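You operate a simulated robot arm through the tools that you are given. There is no shell and no other tool. Be economical: measure what you need, move in short steps, check, and stop when the job is done.

You run a simulated robot arm. Do the job below in one go: nothing can be reset, and whatever is moved stays where it is left.

## Task
Sand the filler on the top long board flush and prove it with the orange gauge.
Fine: gauge the filled end first; green block; the pointer ends on green; block and gauge go back where they lay.
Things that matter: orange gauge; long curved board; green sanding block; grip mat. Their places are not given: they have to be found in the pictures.

It is judged by the outcome, as a careful person would: the job done as asked, and still so three seconds after it is handed in. It fails if anything else is knocked over, pushed out of place, dropped, spilled or broken.

## Robot
A 6-joint arm with a two-finger parallel gripper, fixed in place. Base frame: the origin is at the foot of the arm, x ahead of it, y to its left, z up. Lengths are in cm, angles in degrees, forces in N, time in s.
Its first joint turns from -66.0 to 66.0 degrees. Payload 2.9 kg.
Tool frame: the origin (TCP) lies between the finger pads and is the grasp point; the fingertips stand 3 cm ahead of it; z points along the fingers, y is the line along which they close. The gripper opens to 11 cm. The fingers are 2 cm wide and 1 cm thick; the gripper's body (4.8 by 11.2 cm) begins 5.5 cm behind the TCP.
Orientation is that of the tool frame in the base frame, as [roll, pitch, yaw] about the fixed x, y, z axes, in that order (R = Rz(yaw) Ry(pitch) Rx(roll)). With the fingers straight down and closing along the base's y, the tool's x points along the base's -x, its y along +y and its z along -z.

## Interface
- The arm moves only by the tool step_arm. Its argument "motion" is a list of rows, each a list of 7 numbers: the opening, from 0 (shut) to 1 (fully open), then the shift along the tool's x, y, z in units of 30 mm (1.0 is 30 mm), then the turn, a rotation vector about the tool's x, y, z in units of 5 degrees (1.0 is 5 degrees). In form: [[grip, tx, ty, tz, wx, wy, wz], ...]. A call has 1 to 20 rows; each row shifts and turns the commanded pose from where the row before left it, along the tool's axes as they then stand. A call with a number of a shift or a turn outside -1 to 1 is refused whole. Rows are played at 5 a second. More than 5 cm and 8.6 degrees between two rows, or a gripper value outside its range, and nothing of the call is played. Where a pose cannot be reached the arm comes as near as it can. A force on the tool above 50 N (or 10 N above the force at the start of the call, whichever is more), or a blocked arm, ends the call early, and 0.2 s more pass. The fingers move at their own pace (about 10.8 cm/s each) and stop on an object; they squeeze with about 21 N. The grip force told is the motor's: it shows also when the fingers shut on nothing. Time passes only in rows, and 0.2 s behind the last, so rows that do not move let the fingers close. The reply holds the time, the measured pose of the TCP, the force on the tool along the base axes, the opening and the grip force, in the units named above and with some noise, and new pictures: "pictures" is both (left out), scene, wrist or none.
- Cameras (640 x 400 px; columns grow to the right, rows downward): "scene" is fixed at [6.59, 43.09, 137.36]; the picture's right is [-0.83, -0.55, 0.00], its down [-0.37, 0.55, -0.75] and it looks along [0.41, -0.62, -0.66] (base axes); focal length 328 px, centre (320, 200). "wrist" rides on the gripper at [7.2, 1.7, -10.3] in the tool frame; the picture's right is [-0.23, 0.97, 0.00], its down [-0.76, -0.18, -0.62] and it looks along [-0.61, -0.14, 0.78] (tool axes); focal length 222 px, centre (320, 200).
- locate(camera, pixels): for up to 12 pixels [column, row] of the newest picture of that camera ("zoom" is the newest enlarged one), the place [x, y, z] in the base frame of the surface seen there, good to about 0.2 cm. It takes no simulated time.
- inspect(camera, box): a new picture of the part [left, top, right, bottom] of that camera's present view, enlarged. It takes no simulated time.
- sign_off(): hands the job in; it is judged then, once.

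Go step by step. Measure first, check grasps and placings, and put right what went wrong. The budget is 80 turns and 170 pictures, counting those below and the enlarged ones. Unless the task says otherwise, let go and move clear before handing in, and close with one line.

The tools are called after "Call:" as name(argument=value, ...) on one line, values as JSON. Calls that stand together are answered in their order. step_arm: Moves the arm, as the interface text tells. Its arguments: {"type":"object","properties":{"motion":{"type":"array","items":{"type":"array","items":{"type":"number"}}},"pictures":{"type":"string","enum":["both","scene","wrist","none"]}},"required":["motion"]} The other tools are called the same way: locate (camera, pixels) gives the place of the surface under pixels of a picture; inspect (camera, box) takes an enlarged picture of a part of a camera's view; sign_off () hands the job in.

At the start:

```text
time: 0.0
ee_pos: [49.43, -0.24, 90.03]
ee_rot: [179.8, -0.1, 179.9]
wrist_force: [0.5, -0.5, -0.4]
grip_width: 11.0
grip_force: 0.0
```

scene: 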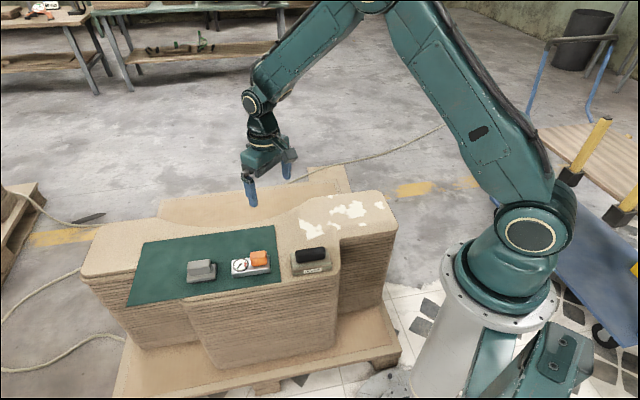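
wrist: 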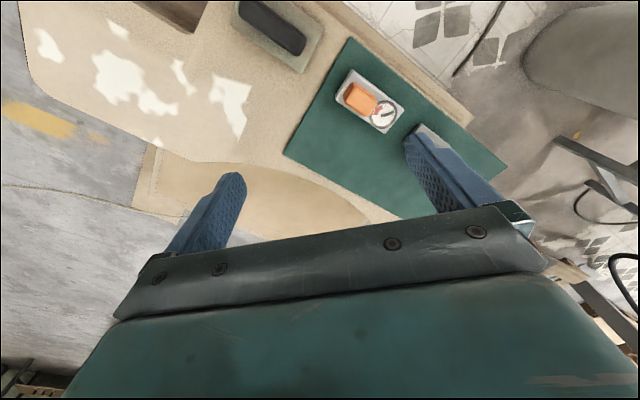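

The scene shows a curved board stack with white filler at (345,210), a green mat with a grey block at (201,270) and an orange gauge at (252,263), and a dark-handled block at (311,260). I'll enlarge these to identify each one.

Call:
inspect(camera="scene", box=[170, 230, 350, 342])

Call:
inspect(camera="scene", box=[270, 180, 410, 268])

Call:
inspect(camera="wrist", box=[220, 0, 540, 200])

Call:
locate(camera="scene", pixels=[[147, 243], [128, 305], [275, 238], [281, 283], [201, 267], [240, 266], [259, 258], [311, 254], [313, 268], [385, 195], [300, 222], [350, 210]])

```text
3.56 times, centred on (260, 286) of scene
```

zoom: 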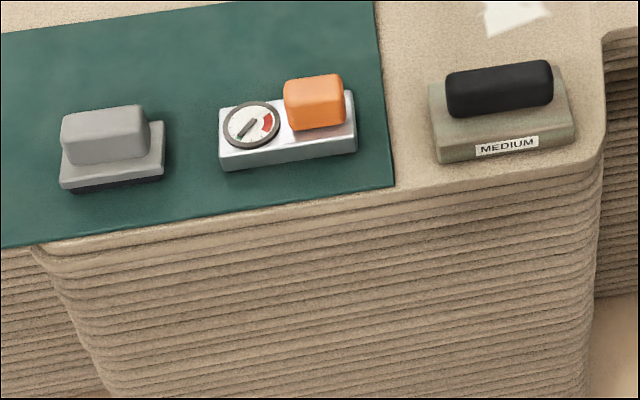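

```text
4.55 times, centred on (340, 224) of scene
```

zoom: 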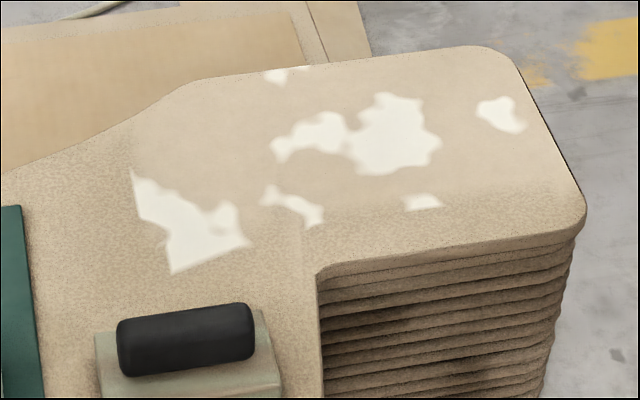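

```text
2.00 times, centred on (380, 100) of wrist
```

zoom: 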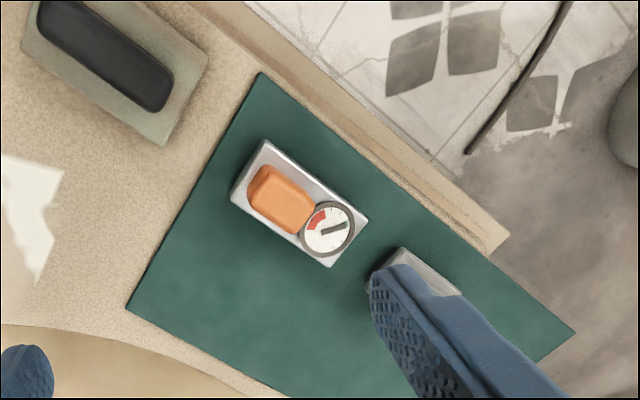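

```text
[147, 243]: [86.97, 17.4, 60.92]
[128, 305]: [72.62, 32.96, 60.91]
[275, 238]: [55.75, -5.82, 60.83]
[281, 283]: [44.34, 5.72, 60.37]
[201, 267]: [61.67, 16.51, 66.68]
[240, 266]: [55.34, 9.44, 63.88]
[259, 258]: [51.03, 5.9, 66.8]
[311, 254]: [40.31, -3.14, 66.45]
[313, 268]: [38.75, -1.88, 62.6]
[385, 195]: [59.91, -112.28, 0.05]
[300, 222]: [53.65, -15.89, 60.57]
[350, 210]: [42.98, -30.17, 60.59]
```

The greenish block is labelled "MEDIUM", the grey one is plain grey, and the gauge has a dial with an orange grip. Next I'll map the filled end and take a closer look at the dial.

Call:
inspect(camera="wrist", box=[330, 60, 410, 110])

Call:
inspect(camera="scene", box=[222, 240, 286, 280])

Call:
locate(camera="wrist", pixels=[[339, 95], [355, 70], [403, 103], [387, 132], [352, 88], [374, 98], [238, 14], [250, 0], [300, 72], [321, 34], [298, 50], [268, 24]])

Call:
locate(camera="scene", pixels=[[301, 222], [308, 238], [323, 233], [330, 197], [334, 212], [355, 208], [365, 212], [380, 205], [362, 224], [396, 228], [340, 237], [312, 200]])

```text
8.00 times, centred on (370, 85) of wrist
```

zoom: 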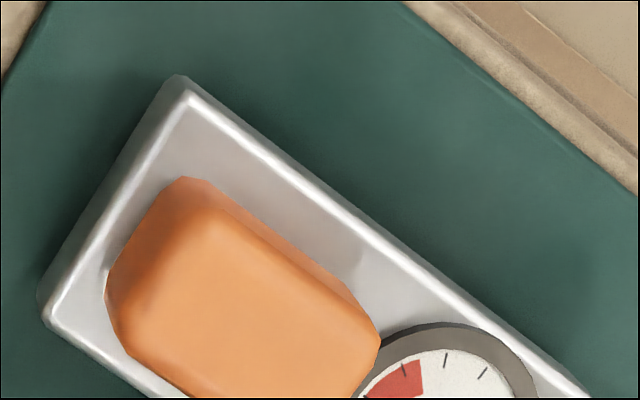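

```text
10.00 times, centred on (254, 260) of scene
```

zoom: 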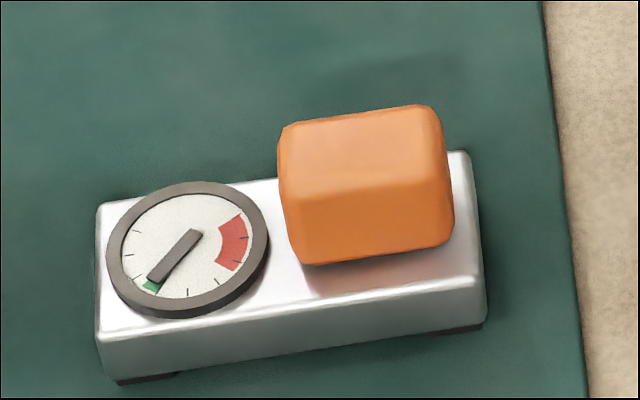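

```text
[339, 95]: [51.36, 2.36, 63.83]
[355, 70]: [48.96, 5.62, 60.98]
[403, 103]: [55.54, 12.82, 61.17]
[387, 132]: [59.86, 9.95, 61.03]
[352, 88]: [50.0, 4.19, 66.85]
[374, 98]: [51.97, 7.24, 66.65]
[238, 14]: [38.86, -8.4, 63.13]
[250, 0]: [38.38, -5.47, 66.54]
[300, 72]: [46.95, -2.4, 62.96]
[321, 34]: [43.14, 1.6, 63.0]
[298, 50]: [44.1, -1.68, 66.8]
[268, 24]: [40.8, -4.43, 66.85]
```

```text
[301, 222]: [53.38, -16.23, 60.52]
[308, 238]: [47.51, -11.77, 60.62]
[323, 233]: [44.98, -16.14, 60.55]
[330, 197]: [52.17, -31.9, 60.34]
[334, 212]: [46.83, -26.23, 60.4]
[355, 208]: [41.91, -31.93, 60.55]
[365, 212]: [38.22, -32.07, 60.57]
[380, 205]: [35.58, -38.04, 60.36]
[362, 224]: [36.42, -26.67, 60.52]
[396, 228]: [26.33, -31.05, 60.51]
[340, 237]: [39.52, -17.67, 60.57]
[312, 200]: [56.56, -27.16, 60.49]
```

Board top is at z≈60.5 and the gauge axis lies at about 38°, with its orange grip near (51,6) and its top at 66.8. The dial has a small green zone and a red zone. I'll move above the gauge with the tool turned to its axis.

Call:
step_arm(motion=[[1, -0.2, 0.6, 0.9, 0, 0, 0], [1, -0.2, 0.6, 0.9, 0, 0, 0], [1, -0.2, 0.6, 0.9, 0, 0, 0], [1, 0, 0.2, 0.5, 0, 0, 0], [1, 0, 0, 0, 0, 0, -0.95], [1, 0, 0, 0, 0, 0, -0.95], [1, 0, 0, 0, 0, 0, -0.95], [1, 0, 0, 0, 0, 0, -0.95], [1, 0, 0, 0, 0, 0, -0.95], [1, 0, 0, 0, 0, 0, -0.95], [1, 0, 0, 0, 0, 0, -0.95], [1, 0, 0, 0, 0, 0, -0.95], [1, 0, 0, 0, 0, 0, 0]])

```text
time: 2.8
ee_pos: [51.21, 5.82, 80.33]
ee_rot: [180.0, 0.0, -142.1]
wrist_force: [0.1, 0.0, 0.0]
grip_width: 10.98
grip_force: 0.0
```

scene: 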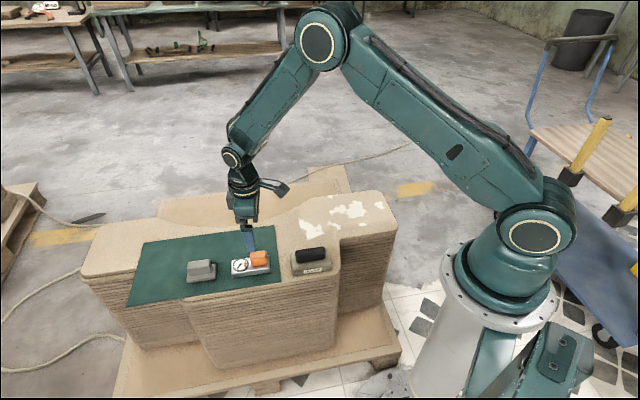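
wrist: 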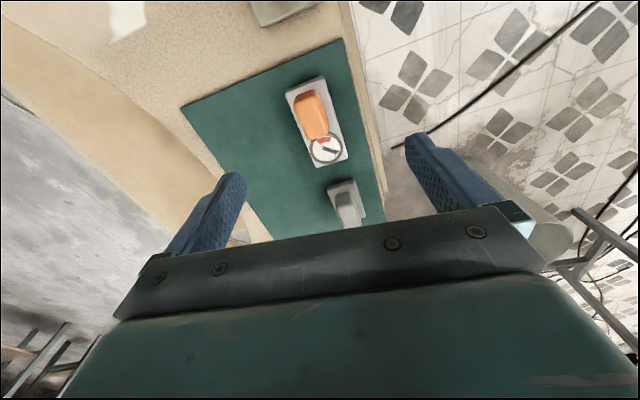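

The gauge is in view at wrist (315,120). I'll measure the body and grip edges to get their exact orientation.

Call:
inspect(camera="wrist", box=[270, 65, 366, 125])

Call:
inspect(camera="wrist", box=[270, 115, 366, 175])

Call:
locate(camera="wrist", pixels=[[287, 95], [321, 79], [346, 158], [316, 165], [303, 93], [318, 92], [327, 136], [311, 136], [324, 149], [288, 110], [345, 140], [300, 130]])

```text
6.67 times, centred on (318, 95) of wrist
```

zoom: 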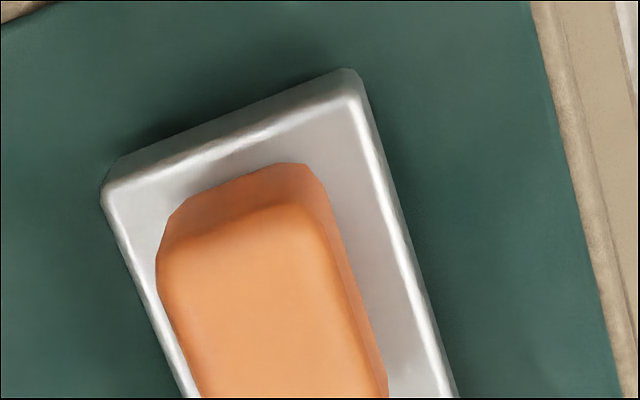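

```text
6.67 times, centred on (318, 145) of wrist
```

zoom: 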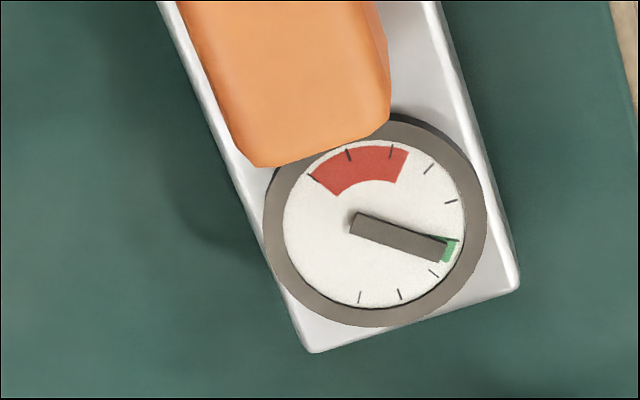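

```text
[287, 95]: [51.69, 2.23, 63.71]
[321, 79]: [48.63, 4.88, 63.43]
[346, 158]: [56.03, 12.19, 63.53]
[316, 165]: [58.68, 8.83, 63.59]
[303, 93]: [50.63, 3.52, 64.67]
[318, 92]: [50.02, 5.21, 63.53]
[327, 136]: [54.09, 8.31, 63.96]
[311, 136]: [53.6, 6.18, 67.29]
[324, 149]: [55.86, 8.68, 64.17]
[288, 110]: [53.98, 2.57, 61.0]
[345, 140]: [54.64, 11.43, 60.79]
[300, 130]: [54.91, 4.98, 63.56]
```

The body's long axis is at about 44° and it measures about 10×4.2 cm. I'll measure the grip's top corners.

Call:
locate(camera="wrist", pixels=[[296, 105], [315, 98], [304, 134], [324, 129], [310, 116], [298, 112], [318, 107], [305, 101], [314, 132]])

Call:
locate(camera="scene", pixels=[[252, 253], [265, 251], [267, 257], [253, 260], [259, 255], [252, 265], [268, 263]])

```text
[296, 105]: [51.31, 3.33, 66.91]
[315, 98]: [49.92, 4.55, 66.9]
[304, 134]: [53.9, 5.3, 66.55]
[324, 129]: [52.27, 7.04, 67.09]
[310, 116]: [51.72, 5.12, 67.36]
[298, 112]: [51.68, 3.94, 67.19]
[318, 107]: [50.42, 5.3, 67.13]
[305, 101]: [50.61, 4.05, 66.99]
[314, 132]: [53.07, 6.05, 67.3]
```

```text
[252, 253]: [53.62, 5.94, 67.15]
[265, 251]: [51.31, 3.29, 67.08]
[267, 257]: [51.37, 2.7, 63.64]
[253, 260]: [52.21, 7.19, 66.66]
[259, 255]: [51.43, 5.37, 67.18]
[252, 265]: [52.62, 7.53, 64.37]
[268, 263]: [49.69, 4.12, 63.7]
```

The grip top is centred near (51.85,5.15), 2.2 cm wide, along 43.5°. I'll align, descend so the fingertips stop just above the gauge body, and close.

Call:
step_arm(motion=[[1, -0.03, -0.31, 0, 0, 0, -0.56], [1, 0, 0, 0, 0, 0, -0.56], [0.5, 0, 0, 0.8, 0, 0, 0], [0.5, 0, 0, 0.9, 0, 0, 0], [0.5, 0, 0, 0.9, 0, 0, 0], [0.5, 0, 0, 0.9, 0, 0, 0], [0.5, 0, 0, 0.6, 0, 0, 0], [0.5, 0, 0, 0.26, 0, 0, 0], [0.5, 0, 0, 0, 0, 0, 0]])

```text
time: 4.8
ee_pos: [51.88, 5.24, 67.34]
ee_rot: [-180.0, 0.1, -136.5]
wrist_force: [-0.5, 0.1, 0.6]
grip_width: 5.5
grip_force: 0.1
```

scene: 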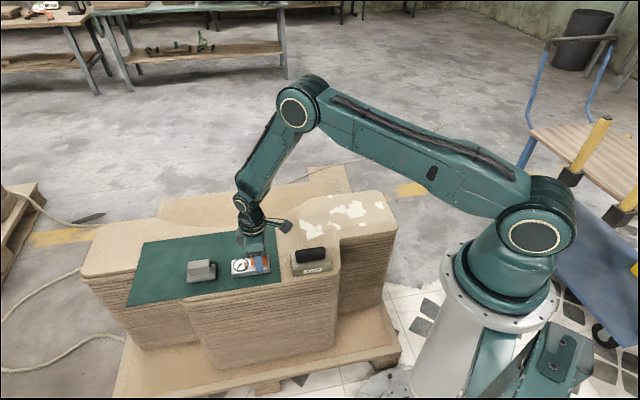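
wrist: 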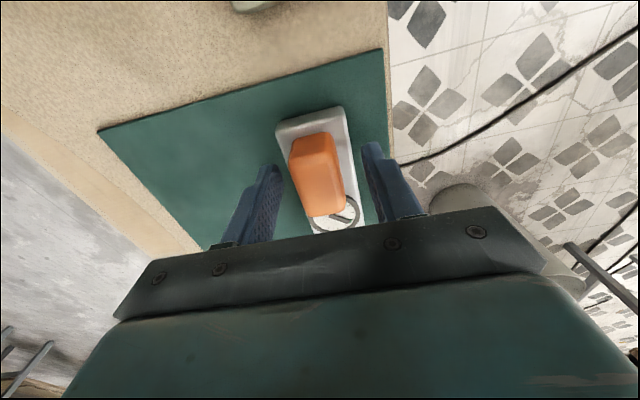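

The fingers straddle the grip and are aligned with it. I'll close and check the grasp.

Call:
step_arm(motion=[[0.3, 0, 0, 0.07, 0, 0, 0], [0, 0, 0, 0, 0, 0, 0], [0, 0, 0, 0, 0, 0, 0], [0, 0, 0, 0, 0, 0, 0]])

```text
time: 5.8
ee_pos: [51.99, 5.07, 67.1]
ee_rot: [180.0, 0.1, -136.5]
wrist_force: [1.3, -3.8, 6.3]
grip_width: 2.8
grip_force: 20.7
```

scene: 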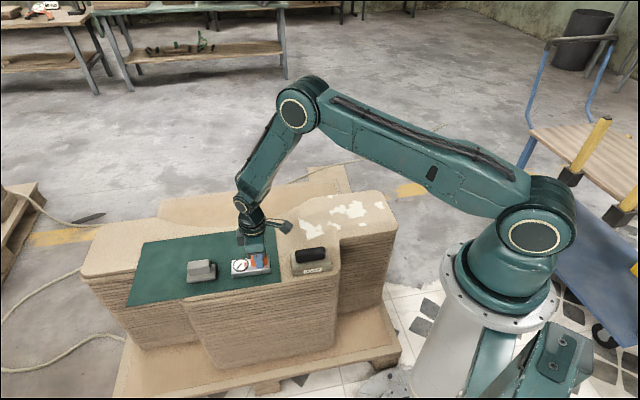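
wrist: 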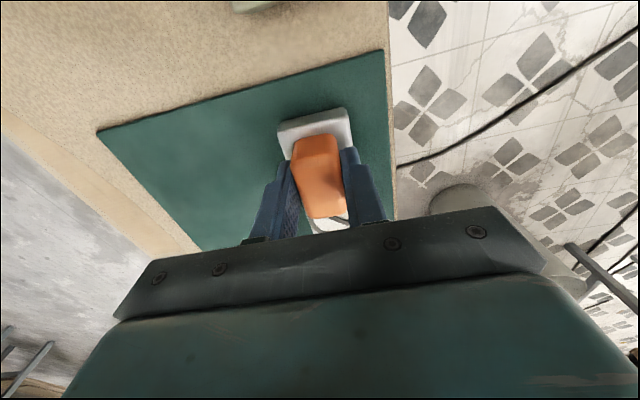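

Grasped at 2.8 cm width with TCP about (51.9,5.1,67.1), which I'll use for the return. I'll lift and carry the gauge over the filled end.

Call:
step_arm(motion=[[0, 0, 0, -0.3, 0, 0, 0], [0, 0, 0, -0.7, 0, 0, 0], [0, 0, 0, -1, 0, 0, 0], [0, 0, 0, -1, 0, 0, 0], [0, 0, 0, -1, 0, 0, 0], [0, 0.4, -0.23, 0, 0, 0, 0], [0, 0.83, -0.478, 0, 0, 0, 0], [0, 0.83, -0.478, 0, 0, 0, 0], [0, 0.83, -0.478, 0, 0, 0, 0], [0, 0.83, -0.478, 0, 0, 0, 0], [0, 0.83, -0.478, 0, 0, 0, 0], [0, 0.83, -0.478, 0, 0, 0, 0], [0, 0.83, -0.478, 0, 0, 0, 0], [0, 0.83, -0.478, 0, 0, 0, 0], [0, 0.83, -0.478, 0, 0, 0, 0], [0, 0.83, -0.478, 0, 0, 0, 0], [0, 0.83, -0.478, 0, 0, 0, 0], [0, 0.45, -0.24, 0, 0, 0, 0], [0, 0, 0, 0, 0, 0, 0]])

```text
time: 9.8
ee_pos: [41.96, -27.92, 78.92]
ee_rot: [179.9, 0.0, -136.3]
wrist_force: [-0.5, 0.7, 0.4]
grip_width: 0.01
grip_force: 20.5
```

scene: 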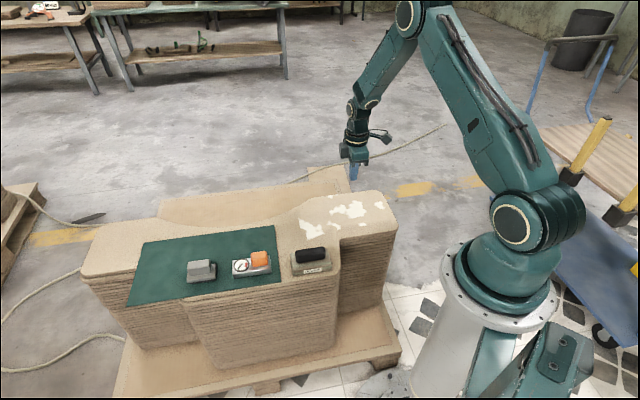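
wrist: 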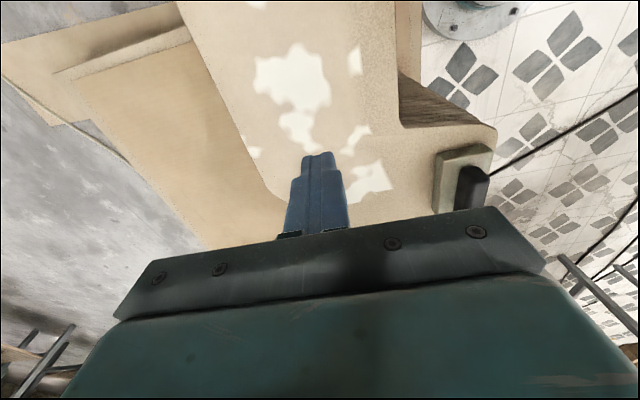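

The fingers shut to 0, so the gauge slipped out and is still on the mat. Since I'm above the filled end, I'll study it first and check where the gauge lies now.

Call:
inspect(camera="wrist", box=[170, 0, 500, 206])

Call:
inspect(camera="scene", box=[222, 240, 286, 280])

Call:
locate(camera="wrist", pixels=[[256, 75], [320, 50], [330, 100], [300, 130], [360, 130], [385, 180], [250, 153], [355, 60], [260, 185], [395, 115], [258, 2], [436, 205]])

Call:
locate(camera="scene", pixels=[[252, 252], [266, 251], [259, 255], [232, 262], [232, 275], [270, 270], [268, 256], [240, 266]])

```text
1.94 times, centred on (335, 103) of wrist
```

zoom: 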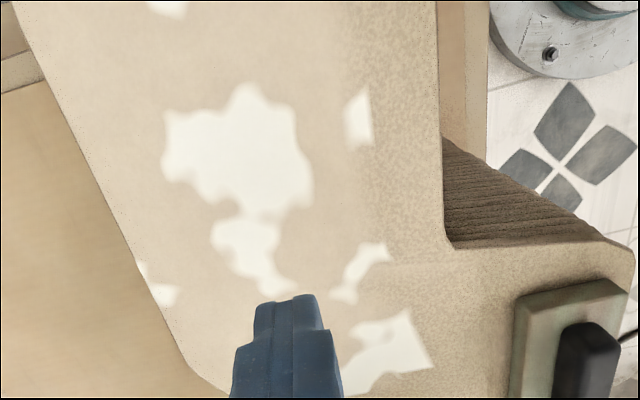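

```text
10.00 times, centred on (254, 260) of scene
```

zoom: 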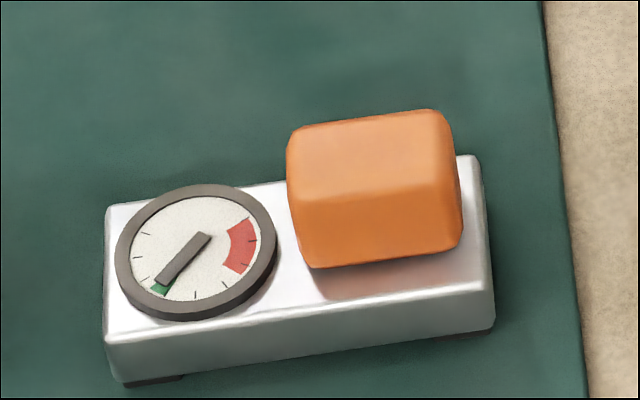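

```text
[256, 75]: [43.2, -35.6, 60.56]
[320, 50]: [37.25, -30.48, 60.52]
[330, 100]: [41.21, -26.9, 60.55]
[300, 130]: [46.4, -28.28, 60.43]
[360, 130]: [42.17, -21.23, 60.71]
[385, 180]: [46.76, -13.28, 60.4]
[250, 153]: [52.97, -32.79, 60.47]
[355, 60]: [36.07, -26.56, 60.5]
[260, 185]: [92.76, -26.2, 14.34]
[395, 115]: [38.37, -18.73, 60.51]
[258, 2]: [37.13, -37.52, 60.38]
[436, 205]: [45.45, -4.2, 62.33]
```

```text
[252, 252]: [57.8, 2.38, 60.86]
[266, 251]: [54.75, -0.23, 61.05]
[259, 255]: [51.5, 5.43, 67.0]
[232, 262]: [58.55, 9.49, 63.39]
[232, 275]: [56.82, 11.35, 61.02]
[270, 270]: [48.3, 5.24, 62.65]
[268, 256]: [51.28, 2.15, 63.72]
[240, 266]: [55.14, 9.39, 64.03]
```

The gauge lies almost where it was, shifted about 0.2 cm. Its orange grip is too slippery or tapered, so I'll grip the metal body across its width at mid-length instead. I'll return above it with the gripper open.

Call:
step_arm(motion=[[0.2, -0.4, 0.2, 0, 0, 0, 0], [0.8, -0.833, 0.439, 0, 0, 0, 0], [0.8, -0.833, 0.439, 0, 0, 0, 0], [0.8, -0.833, 0.439, 0, 0, 0, 0], [0.8, -0.833, 0.439, 0, 0, 0, 0], [0.8, -0.833, 0.439, 0, 0, 0, 0], [0.8, -0.833, 0.439, 0, 0, 0, 0], [0.8, -0.833, 0.439, 0, 0, 0, 0], [0.8, -0.833, 0.439, 0, 0, 0, 0], [0.8, -0.833, 0.439, 0, 0, 0, 0], [0.8, -0.833, 0.439, 0, 0, 0, 0], [0.8, -0.833, 0.439, 0, 0, 0, 0], [0.8, -0.833, 0.439, 0, 0, 0, 0], [0.8, -0.434, 0.239, 0, 0, 0, 0], [0.8, 0, 0, 0.7, 0, 0, 0], [0.8, 0, 0, 0.7, 0, 0, 0], [0.8, 0, 0, 0, 0, 0, 0]])

```text
time: 13.4
ee_pos: [53.64, 6.81, 75.09]
ee_rot: [180.0, 0.1, -136.4]
wrist_force: [0.0, 0.5, 0.7]
grip_width: 8.82
grip_force: 0.1
```

scene: 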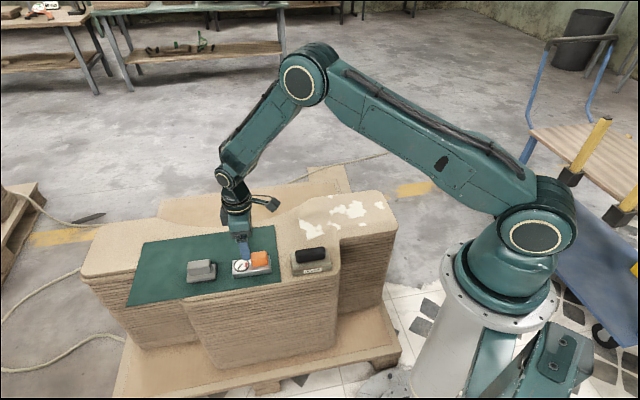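
wrist: 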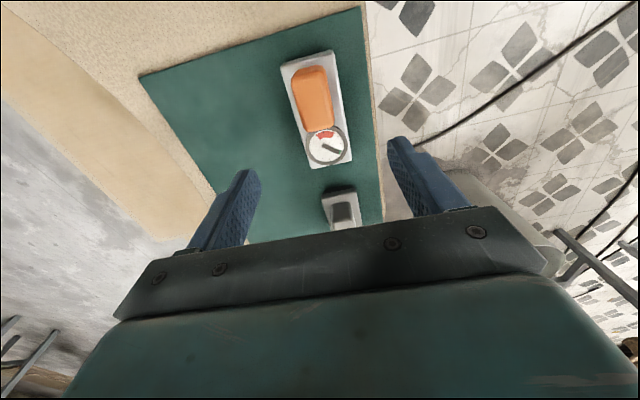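

Call:
inspect(camera="wrist", box=[266, 40, 370, 180])

Call:
locate(camera="wrist", pixels=[[283, 67], [329, 53], [350, 160], [311, 167], [297, 115], [341, 105], [303, 80], [324, 75], [324, 146]])

```text
2.86 times, centred on (318, 110) of wrist
```

zoom: 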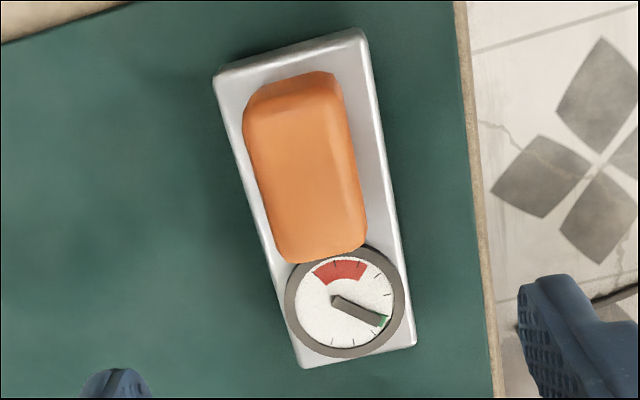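

```text
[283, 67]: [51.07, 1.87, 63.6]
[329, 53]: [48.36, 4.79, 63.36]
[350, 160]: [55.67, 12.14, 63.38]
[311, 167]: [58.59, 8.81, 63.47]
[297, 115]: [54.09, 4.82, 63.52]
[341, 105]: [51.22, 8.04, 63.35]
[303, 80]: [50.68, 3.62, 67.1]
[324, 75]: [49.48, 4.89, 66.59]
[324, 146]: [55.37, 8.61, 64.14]
```

The body is centred at (53.4,6.9) and 4.3 cm wide. I'll descend to TCP z≈64.3 and close on the body.

Call:
step_arm(motion=[[0.7, 0.03, 0.09, 0.5, 0, 0, 0], [0.7, 0, 0, 0.9, 0, 0, 0], [0.7, 0, 0, 0.9, 0, 0, 0], [0.7, 0, 0, 0.8, 0, 0, 0], [0.7, 0, 0, 0.5, 0, 0, 0], [0.7, 0, 0, 0, 0, 0, 0], [0.5, 0, 0, 0, 0, 0, 0], [0.4, 0, 0, 0, 0, 0, 0], [0.2, 0, 0, 0, 0, 0, 0], [0.2, 0, 0, 0, 0, 0, 0]])

```text
time: 15.6
ee_pos: [53.29, 7.05, 64.05]
ee_rot: [179.9, 0.0, -136.4]
wrist_force: [0.1, -0.5, 0.1]
grip_width: 4.79
grip_force: 21.9
```

scene: 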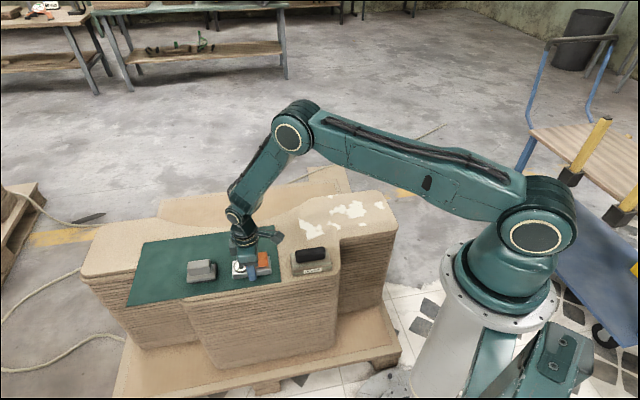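
wrist: 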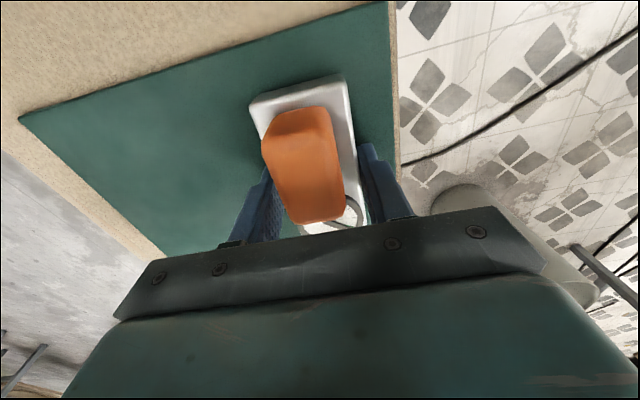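

It's holding at 4.8 cm with full grip force. I'll do a gentle lift test.

Call:
step_arm(motion=[[0, 0, 0, 0, 0, 0, 0], [0, 0, 0, -0.15, 0, 0, 0], [0, 0, 0, -0.3, 0, 0, 0], [0, 0, 0, -0.4, 0, 0, 0], [0, 0, 0, -0.6, 0, 0, 0], [0, 0, 0, 0, 0, 0, 0]])

```text
time: 17.0
ee_pos: [53.37, 6.97, 68.25]
ee_rot: [179.9, 0.0, -136.4]
wrist_force: [-0.3, -0.3, -2.0]
grip_width: 4.79
grip_force: 20.3
```

scene: 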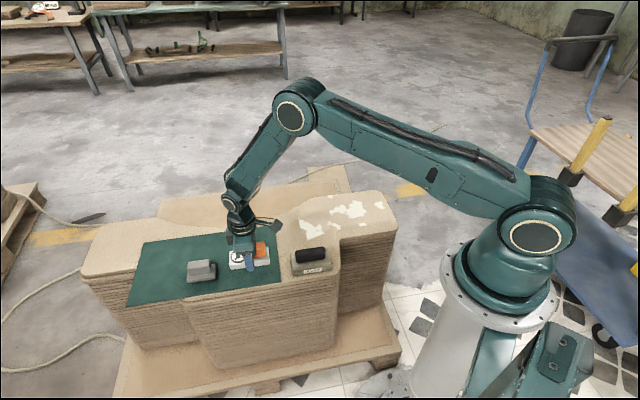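
wrist: 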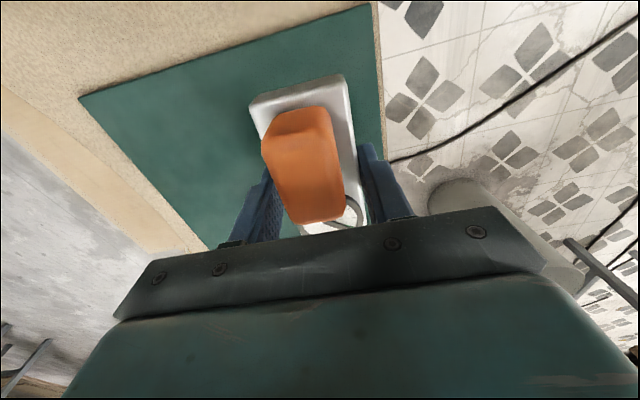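

It lifts cleanly. I'll raise it further and carry it to the filler centre around (43,-28).

Call:
step_arm(motion=[[0, 0, 0, -0.6, 0, 0, 0], [0, 0, 0, -0.9, 0, 0, 0], [0, 0, 0, -0.9, 0, 0, 0], [0, 0.4, -0.23, -0.2, 0, 0, 0], [0, 0.753, -0.434, 0, 0, 0, 0], [0, 0.753, -0.434, 0, 0, 0, 0], [0, 0.753, -0.434, 0, 0, 0, 0], [0, 0.753, -0.434, 0, 0, 0, 0], [0, 0.753, -0.434, 0, 0, 0, 0], [0, 0.753, -0.434, 0, 0, 0, 0], [0, 0.753, -0.434, 0, 0, 0, 0], [0, 0.753, -0.434, 0, 0, 0, 0], [0, 0.753, -0.434, 0, 0, 0, 0], [0, 0.753, -0.434, 0, 0, 0, 0], [0, 0.753, -0.434, 0, 0, 0, 0], [0, 0.753, -0.434, 0, 0, 0, 0], [0, 0.753, -0.434, 0, 0, 0, 0], [0, 0.35, -0.2, 0, 0, 0, 0], [0, 0, 0, 0, 0, 0, 0]])

```text
time: 21.0
ee_pos: [42.93, -27.91, 76.09]
ee_rot: [179.9, 0.0, -136.4]
wrist_force: [-0.2, 0.1, -1.9]
grip_width: 4.79
grip_force: 20.6
```

scene: 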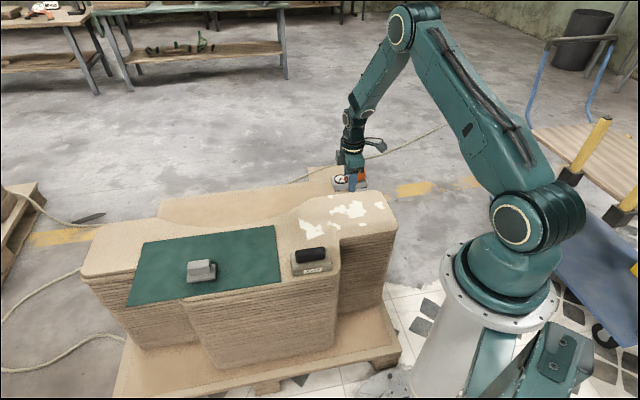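
wrist: 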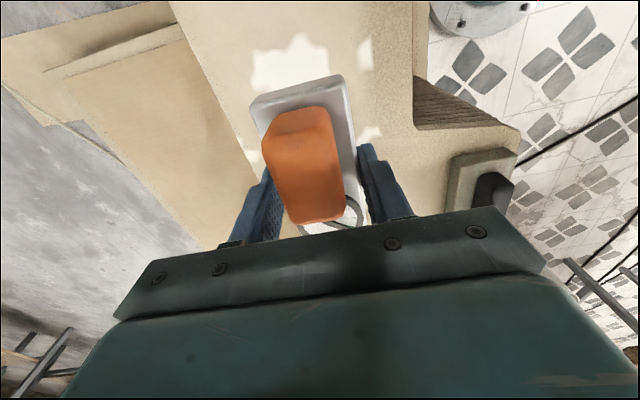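

The gauge is over the filler. I'll lower it slowly until contact.

Call:
step_arm(motion=[[0, 0, 0, 0.5, 0, 0, 0], [0, 0, 0, 0.9, 0, 0, 0], [0, 0, 0, 0.9, 0, 0, 0], [0, 0, 0, 0.9, 0, 0, 0], [0, 0, 0, 0.5, 0, 0, 0], [0, 0, 0, 0.2, 0, 0, 0], [0, 0, 0, 0.05, 0, 0, 0], [0, 0, 0, 0.05, 0, 0, 0], [0, 0, 0, 0.05, 0, 0, 0], [0, 0, 0, 0, 0, 0, 0]])

```text
time: 23.2
ee_pos: [43.07, -27.89, 63.99]
ee_rot: [179.9, 0.0, -136.3]
wrist_force: [0.3, 0.7, -1.0]
grip_width: 4.78
grip_force: 21.1
```

scene: 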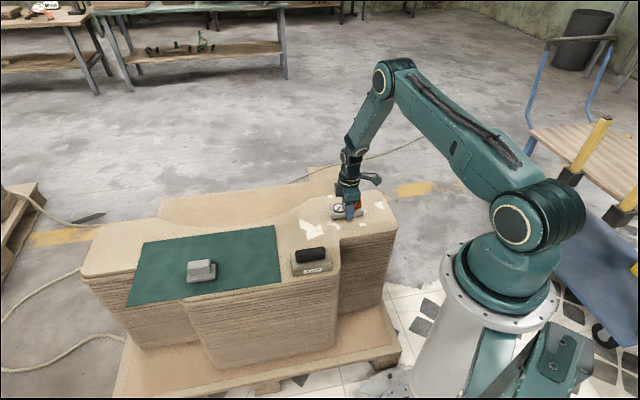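
wrist: 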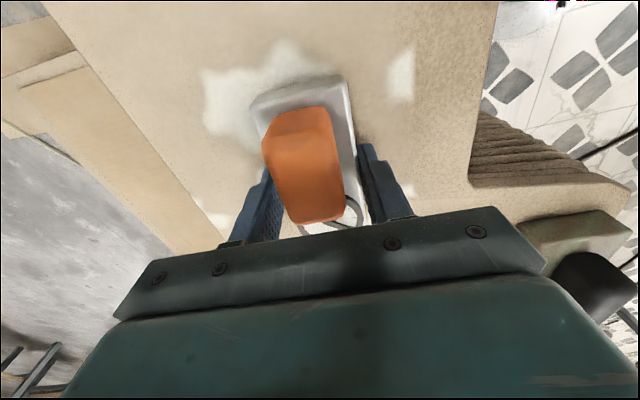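

It's at 63.99 with almost no contact yet. I'll keep lowering in tiny steps.

Call:
step_arm(motion=[[0, 0, 0, 0.03, 0, 0, 0], [0, 0, 0, 0.03, 0, 0, 0], [0, 0, 0, 0.03, 0, 0, 0], [0, 0, 0, 0.03, 0, 0, 0], [0, 0, 0, 0, 0, 0, 0]], pictures="none")

Call:
inspect(camera="scene", box=[318, 186, 382, 226])

```text
time: 24.4
ee_pos: [43.1, -27.85, 63.52]
ee_rot: [179.8, 0.0, -136.4]
wrist_force: [0.6, 0.7, -0.9]
grip_width: 4.79
grip_force: 20.7
```

```text
10.00 times, centred on (350, 206) of scene
```

zoom: 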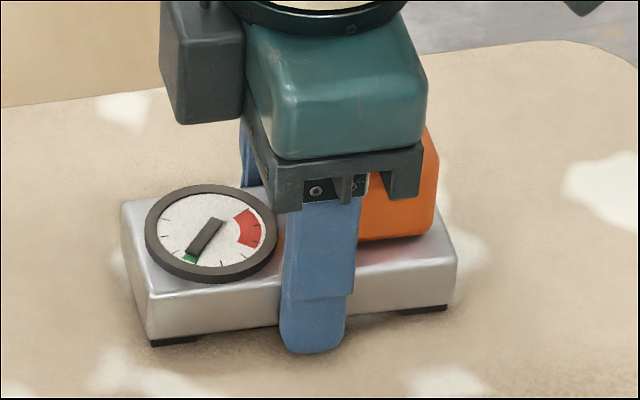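

The feet look seated at TCP 63.5, the fingertips are almost at the board, and the load on the wrist has dropped. I'll release and back off upward to read the dial.

Call:
step_arm(motion=[[0.5, 0, 0, 0, 0, 0, 0], [0.65, 0, 0, 0, 0, 0, 0], [0.65, 0, 0, 0, 0, 0, 0], [0.65, 0, 0, -0.8, 0, 0, 0], [0.65, 0, 0, -0.9, 0, 0, 0], [0.65, 0, 0, -0.9, 0, 0, 0], [0.65, 0, 0, -0.9, 0, 0, 0], [0.65, 0, 0, 0, 0, 0, 0]])

Call:
inspect(camera="scene", box=[318, 186, 382, 226])

Call:
inspect(camera="wrist", box=[240, 40, 400, 200])

```text
time: 26.2
ee_pos: [43.12, -27.8, 74.05]
ee_rot: [179.9, 0.1, -136.5]
wrist_force: [0.2, -0.8, 0.0]
grip_width: 7.16
grip_force: 0.0
```

scene: 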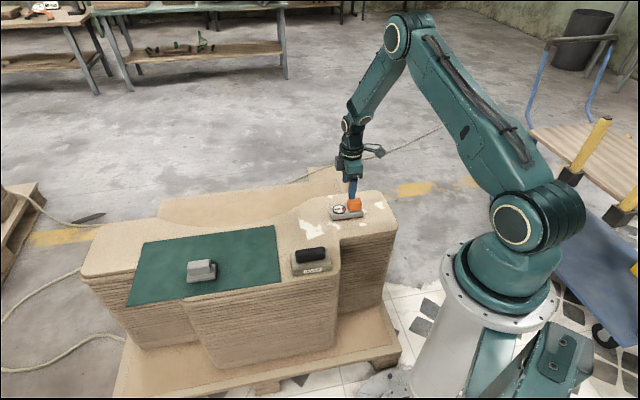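
wrist: 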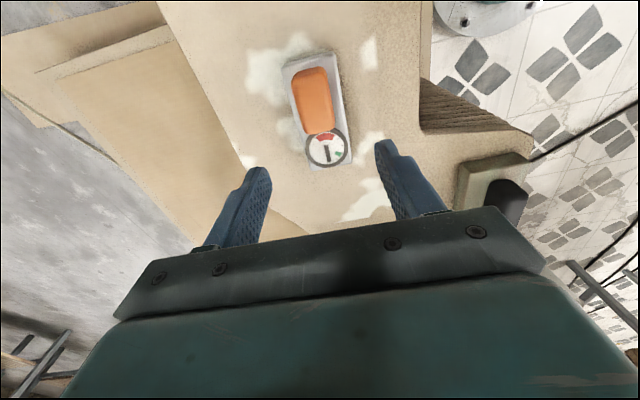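

```text
10.00 times, centred on (350, 206) of scene
```

zoom: 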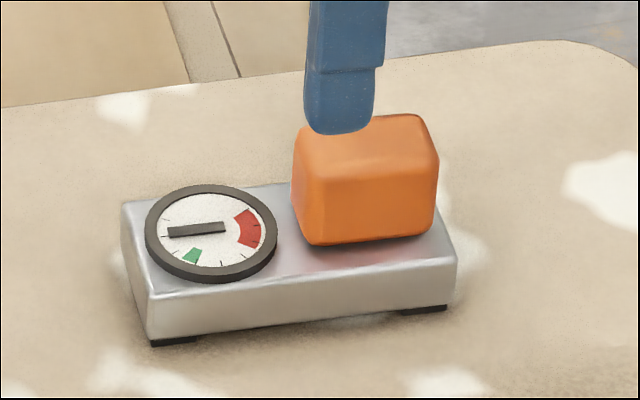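

```text
2.50 times, centred on (320, 120) of wrist
```

zoom: 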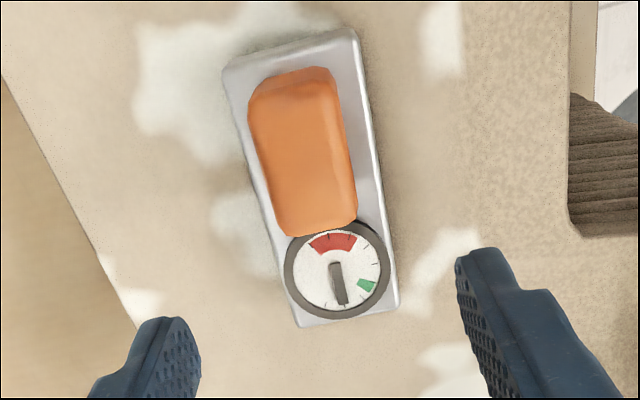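

The gauge stands on the filled end and the pointer has left green for the low side, so the filler is proud. I'll wait a moment and confirm that reading is steady.

Call:
step_arm(motion=[[0.65, 0, 0, 0, 0, 0, 0], [0.65, 0, 0, 0, 0, 0, 0], [0.65, 0, 0, 0, 0, 0, 0], [0.65, 0, 0, 0, 0, 0, 0], [0.65, 0, 0, 0, 0, 0, 0]], pictures="none")

Call:
inspect(camera="wrist", box=[290, 110, 362, 180])

```text
time: 27.4
ee_pos: [43.13, -27.93, 74.05]
ee_rot: [179.9, 0.0, -136.5]
wrist_force: [-0.1, 0.1, 0.0]
grip_width: 7.16
grip_force: 0.1
```

```text
5.71 times, centred on (326, 145) of wrist
```

zoom: 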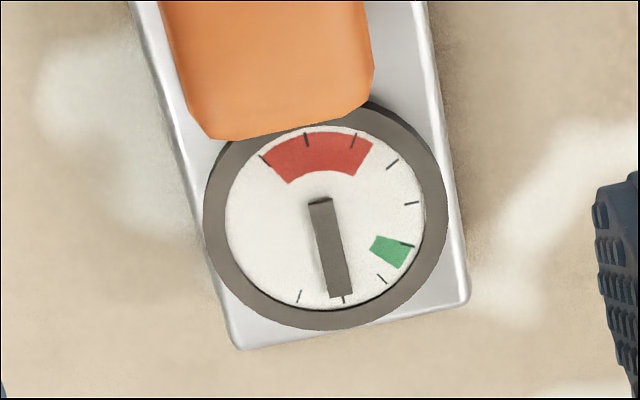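

The reading is steady at tick 1, short of green, so the filler is proud; red on the far side would mean oversanded. I'll regrip the gauge and take it back to its spot on the mat while I sand.

Call:
step_arm(motion=[[0.65, 0, 0, 0.7, 0, 0, 0], [0.65, 0, 0, 0.9, 0, 0, 0], [0.65, 0, 0, 0.9, 0, 0, 0], [0.65, 0, 0, 0.6, 0, 0, 0], [0.65, 0, 0, 0.28, 0, 0, 0], [0.4, 0, 0, 0, 0, 0, 0], [0, 0, 0, 0, 0, 0, 0], [0, 0, 0, 0, 0, 0, 0], [0, 0, 0, 0, 0, 0, 0], [0, 0, 0, -0.15, 0, 0, 0], [0, 0, 0, -0.4, 0, 0, 0], [0, 0, 0, -0.9, 0, 0, 0], [0, 0, 0, -0.9, 0, 0, 0], [0, 0, 0, -0.9, 0, 0, 0], [0, 0, 0, -0.9, 0, 0, 0], [0, 0, 0, 0, 0, 0, 0]], pictures="wrist")

```text
time: 30.8
ee_pos: [43.47, -27.96, 76.4]
ee_rot: [179.9, 0.1, -136.4]
wrist_force: [0.0, -0.2, -1.7]
grip_width: 4.77
grip_force: 20.9
```

wrist: 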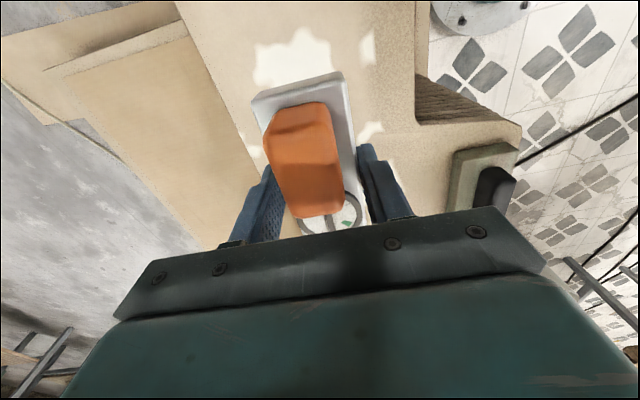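

It's held. I'll carry it back to its mat spot.

Call:
step_arm(motion=[[0, -0.38, 0.22, 0, 0, 0, 0], [0, -0.753, 0.435, 0, 0, 0, 0], [0, -0.753, 0.435, 0, 0, 0, 0], [0, -0.753, 0.435, 0, 0, 0, 0], [0, -0.753, 0.435, 0, 0, 0, 0], [0, -0.753, 0.435, 0, 0, 0, 0], [0, -0.753, 0.435, 0, 0, 0, 0], [0, -0.753, 0.435, 0, 0, 0, 0], [0, -0.753, 0.435, 0, 0, 0, 0], [0, -0.753, 0.435, 0, 0, 0, 0], [0, -0.753, 0.435, 0, 0, 0, 0], [0, -0.753, 0.435, 0, 0, 0, 0], [0, -0.753, 0.435, 0, 0, 0, 0], [0, -0.753, 0.435, 0, 0, 0, 0], [0, -0.38, 0.215, 0, 0, 0, 0], [0, 0, 0, 0.9, 0, 0, 0], [0, 0, 0, 0.9, 0, 0, 0], [0, 0, 0, 0.9, 0, 0, 0], [0, 0, 0, 0.6, 0, 0, 0], [0, 0, 0, 0.4, 0, 0, 0]], pictures="scene")

Call:
inspect(camera="scene", box=[222, 240, 286, 280])

```text
time: 35.0
ee_pos: [53.23, 7.35, 65.14]
ee_rot: [179.8, 0.0, -136.4]
wrist_force: [0.1, 0.9, -2.5]
grip_width: 4.76
grip_force: 20.8
```

scene: 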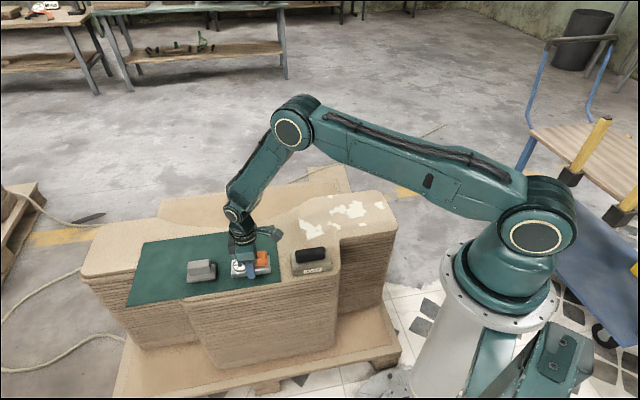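

```text
10.00 times, centred on (254, 260) of scene
```

zoom: 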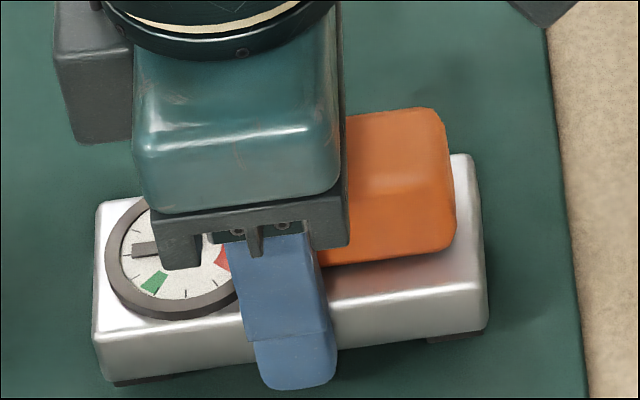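

About a centimetre may remain, though the picture suggests it's already close. I'll lower in small steps, watch the force, and compare with the original view.

Call:
step_arm(motion=[[0, 0, 0, 0.1, 0, 0, 0], [0, 0, 0, 0.08, 0, 0, 0], [0, 0, 0, 0.05, 0, 0, 0], [0, 0, 0, 0, 0, 0, 0]], pictures="none")

Call:
inspect(camera="scene", box=[222, 240, 286, 280])

```text
time: 36.0
ee_pos: [53.51, 7.28, 64.51]
ee_rot: [179.9, 0.0, -136.4]
wrist_force: [0.0, 0.7, -3.0]
grip_width: 4.75
grip_force: 20.7
```

```text
10.00 times, centred on (254, 260) of scene
```

zoom: 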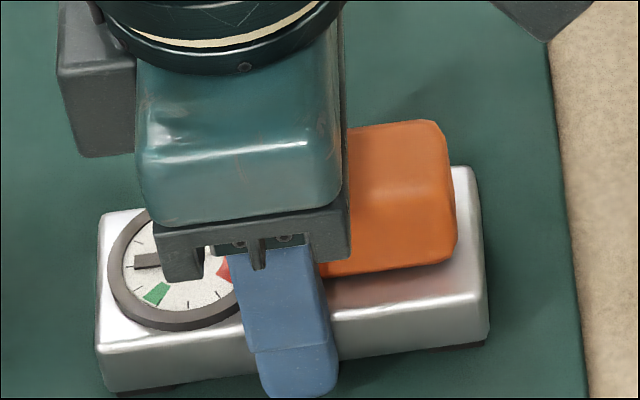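

The gauge hangs about 0.4 cm toward the camera compared with its first picture, so I'll correct sideways and set it down.

Call:
step_arm(motion=[[0, 0.03, -0.16, 0, 0, 0, 0], [0, 0, 0, 0.06, 0, 0, 0], [0, 0, 0, 0.05, 0, 0, 0], [0, 0, 0, 0, 0, 0, 0]], pictures="none")

Call:
inspect(camera="scene", box=[222, 240, 286, 280])

```text
time: 37.0
ee_pos: [53.66, 6.95, 64.38]
ee_rot: [-180.0, 0.1, -136.4]
wrist_force: [-6.5, 3.1, 17.9]
grip_width: 4.78
grip_force: 20.7
```

```text
10.00 times, centred on (254, 260) of scene
```

zoom: 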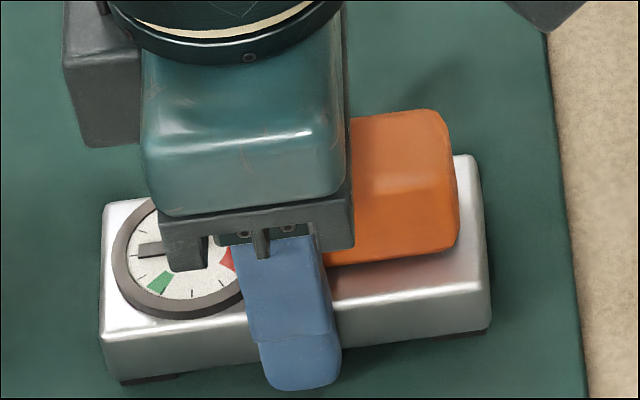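

It's seated within about 0.1 cm of its original spot (17.9 N contact). I'll release, lift, and move above the green block.

Call:
step_arm(motion=[[0.15, 0, 0, -0.05, 0, 0, 0], [0.65, 0, 0, 0, 0, 0, 0], [0.65, 0, 0, 0, 0, 0, 0], [0.65, 0, 0, -0.6, 0, 0, 0], [0.65, 0, 0, -0.9, 0, 0, 0], [0.65, 0, 0, -1, 0, 0, 0], [0.65, 0, 0, -1, 0, 0, 0], [0.65, 0, 0, -1, 0, 0, 0], [0.9, 0.87, 0.06, 0, 0, 0, 0.4], [0.9, 0.87, 0.06, 0, 0, 0, 0.4], [0.9, 0.87, 0.06, 0, 0, 0, 0.4], [0.9, 0.87, 0.06, 0, 0, 0, 0], [0.9, 0.87, 0.06, 0, 0, 0, 0], [0.9, 0.87, 0.06, 0, 0, 0, 0], [0.9, 0, 0, 0, 0, 0, 0]])

Call:
inspect(camera="scene", box=[222, 240, 286, 280])

```text
time: 40.2
ee_pos: [40.62, -2.51, 78.14]
ee_rot: [179.9, 0.1, -142.4]
wrist_force: [0.3, 0.5, 0.2]
grip_width: 9.91
grip_force: 0.1
```

scene: 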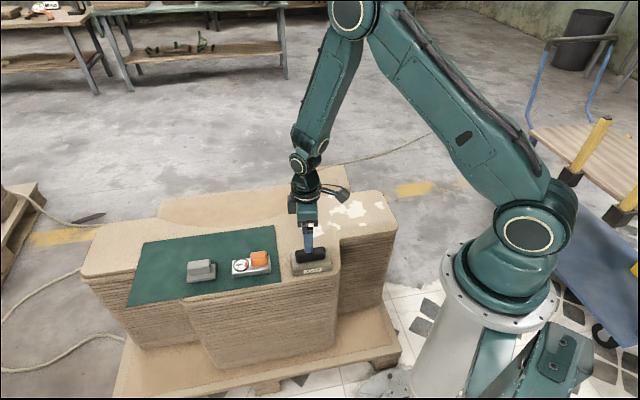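
wrist: 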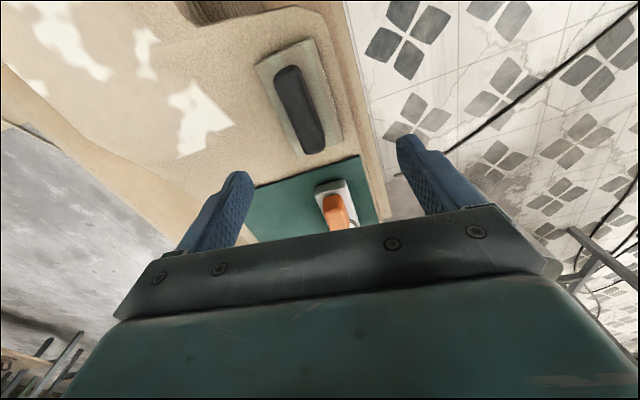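

```text
10.00 times, centred on (254, 260) of scene
```

zoom: 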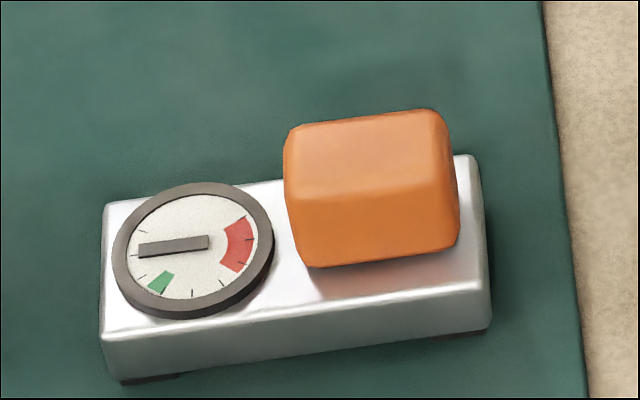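

The gauge is back on the mat and holding its reading. Now I'll measure the green block at wrist (300,100).

Call:
inspect(camera="wrist", box=[240, 30, 360, 165])

Call:
inspect(camera="scene", box=[280, 238, 344, 278])

Call:
locate(camera="wrist", pixels=[[255, 66], [310, 40], [342, 140], [300, 157], [277, 75], [296, 68], [323, 145], [303, 150], [300, 110], [275, 110], [330, 100]])

```text
2.96 times, centred on (300, 98) of wrist
```

zoom: 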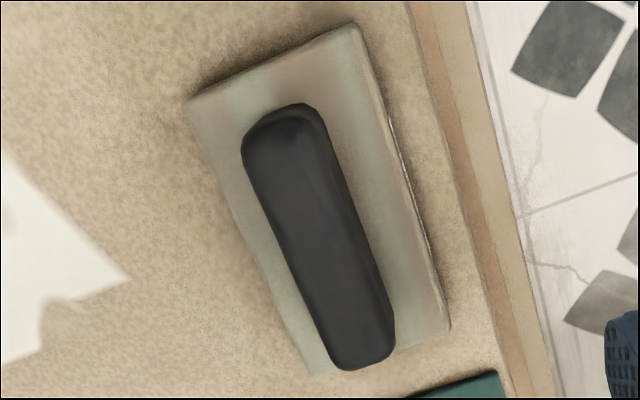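

```text
10.00 times, centred on (312, 258) of scene
```

zoom: 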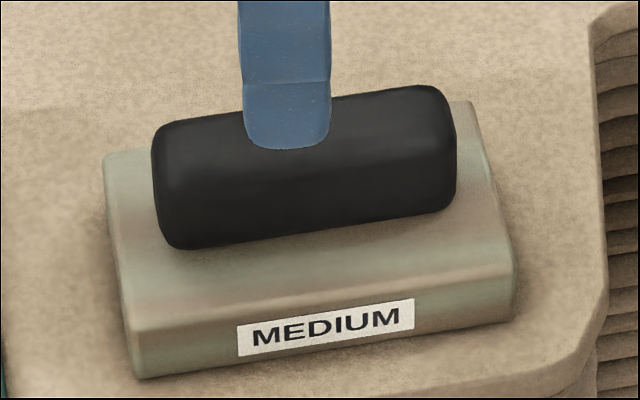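

```text
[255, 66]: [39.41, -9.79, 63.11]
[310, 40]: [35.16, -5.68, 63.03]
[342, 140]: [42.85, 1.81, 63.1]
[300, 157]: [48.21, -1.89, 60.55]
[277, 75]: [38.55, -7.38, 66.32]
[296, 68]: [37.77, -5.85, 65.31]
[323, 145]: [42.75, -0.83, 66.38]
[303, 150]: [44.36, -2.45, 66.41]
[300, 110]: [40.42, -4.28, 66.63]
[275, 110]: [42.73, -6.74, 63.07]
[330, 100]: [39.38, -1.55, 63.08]
```

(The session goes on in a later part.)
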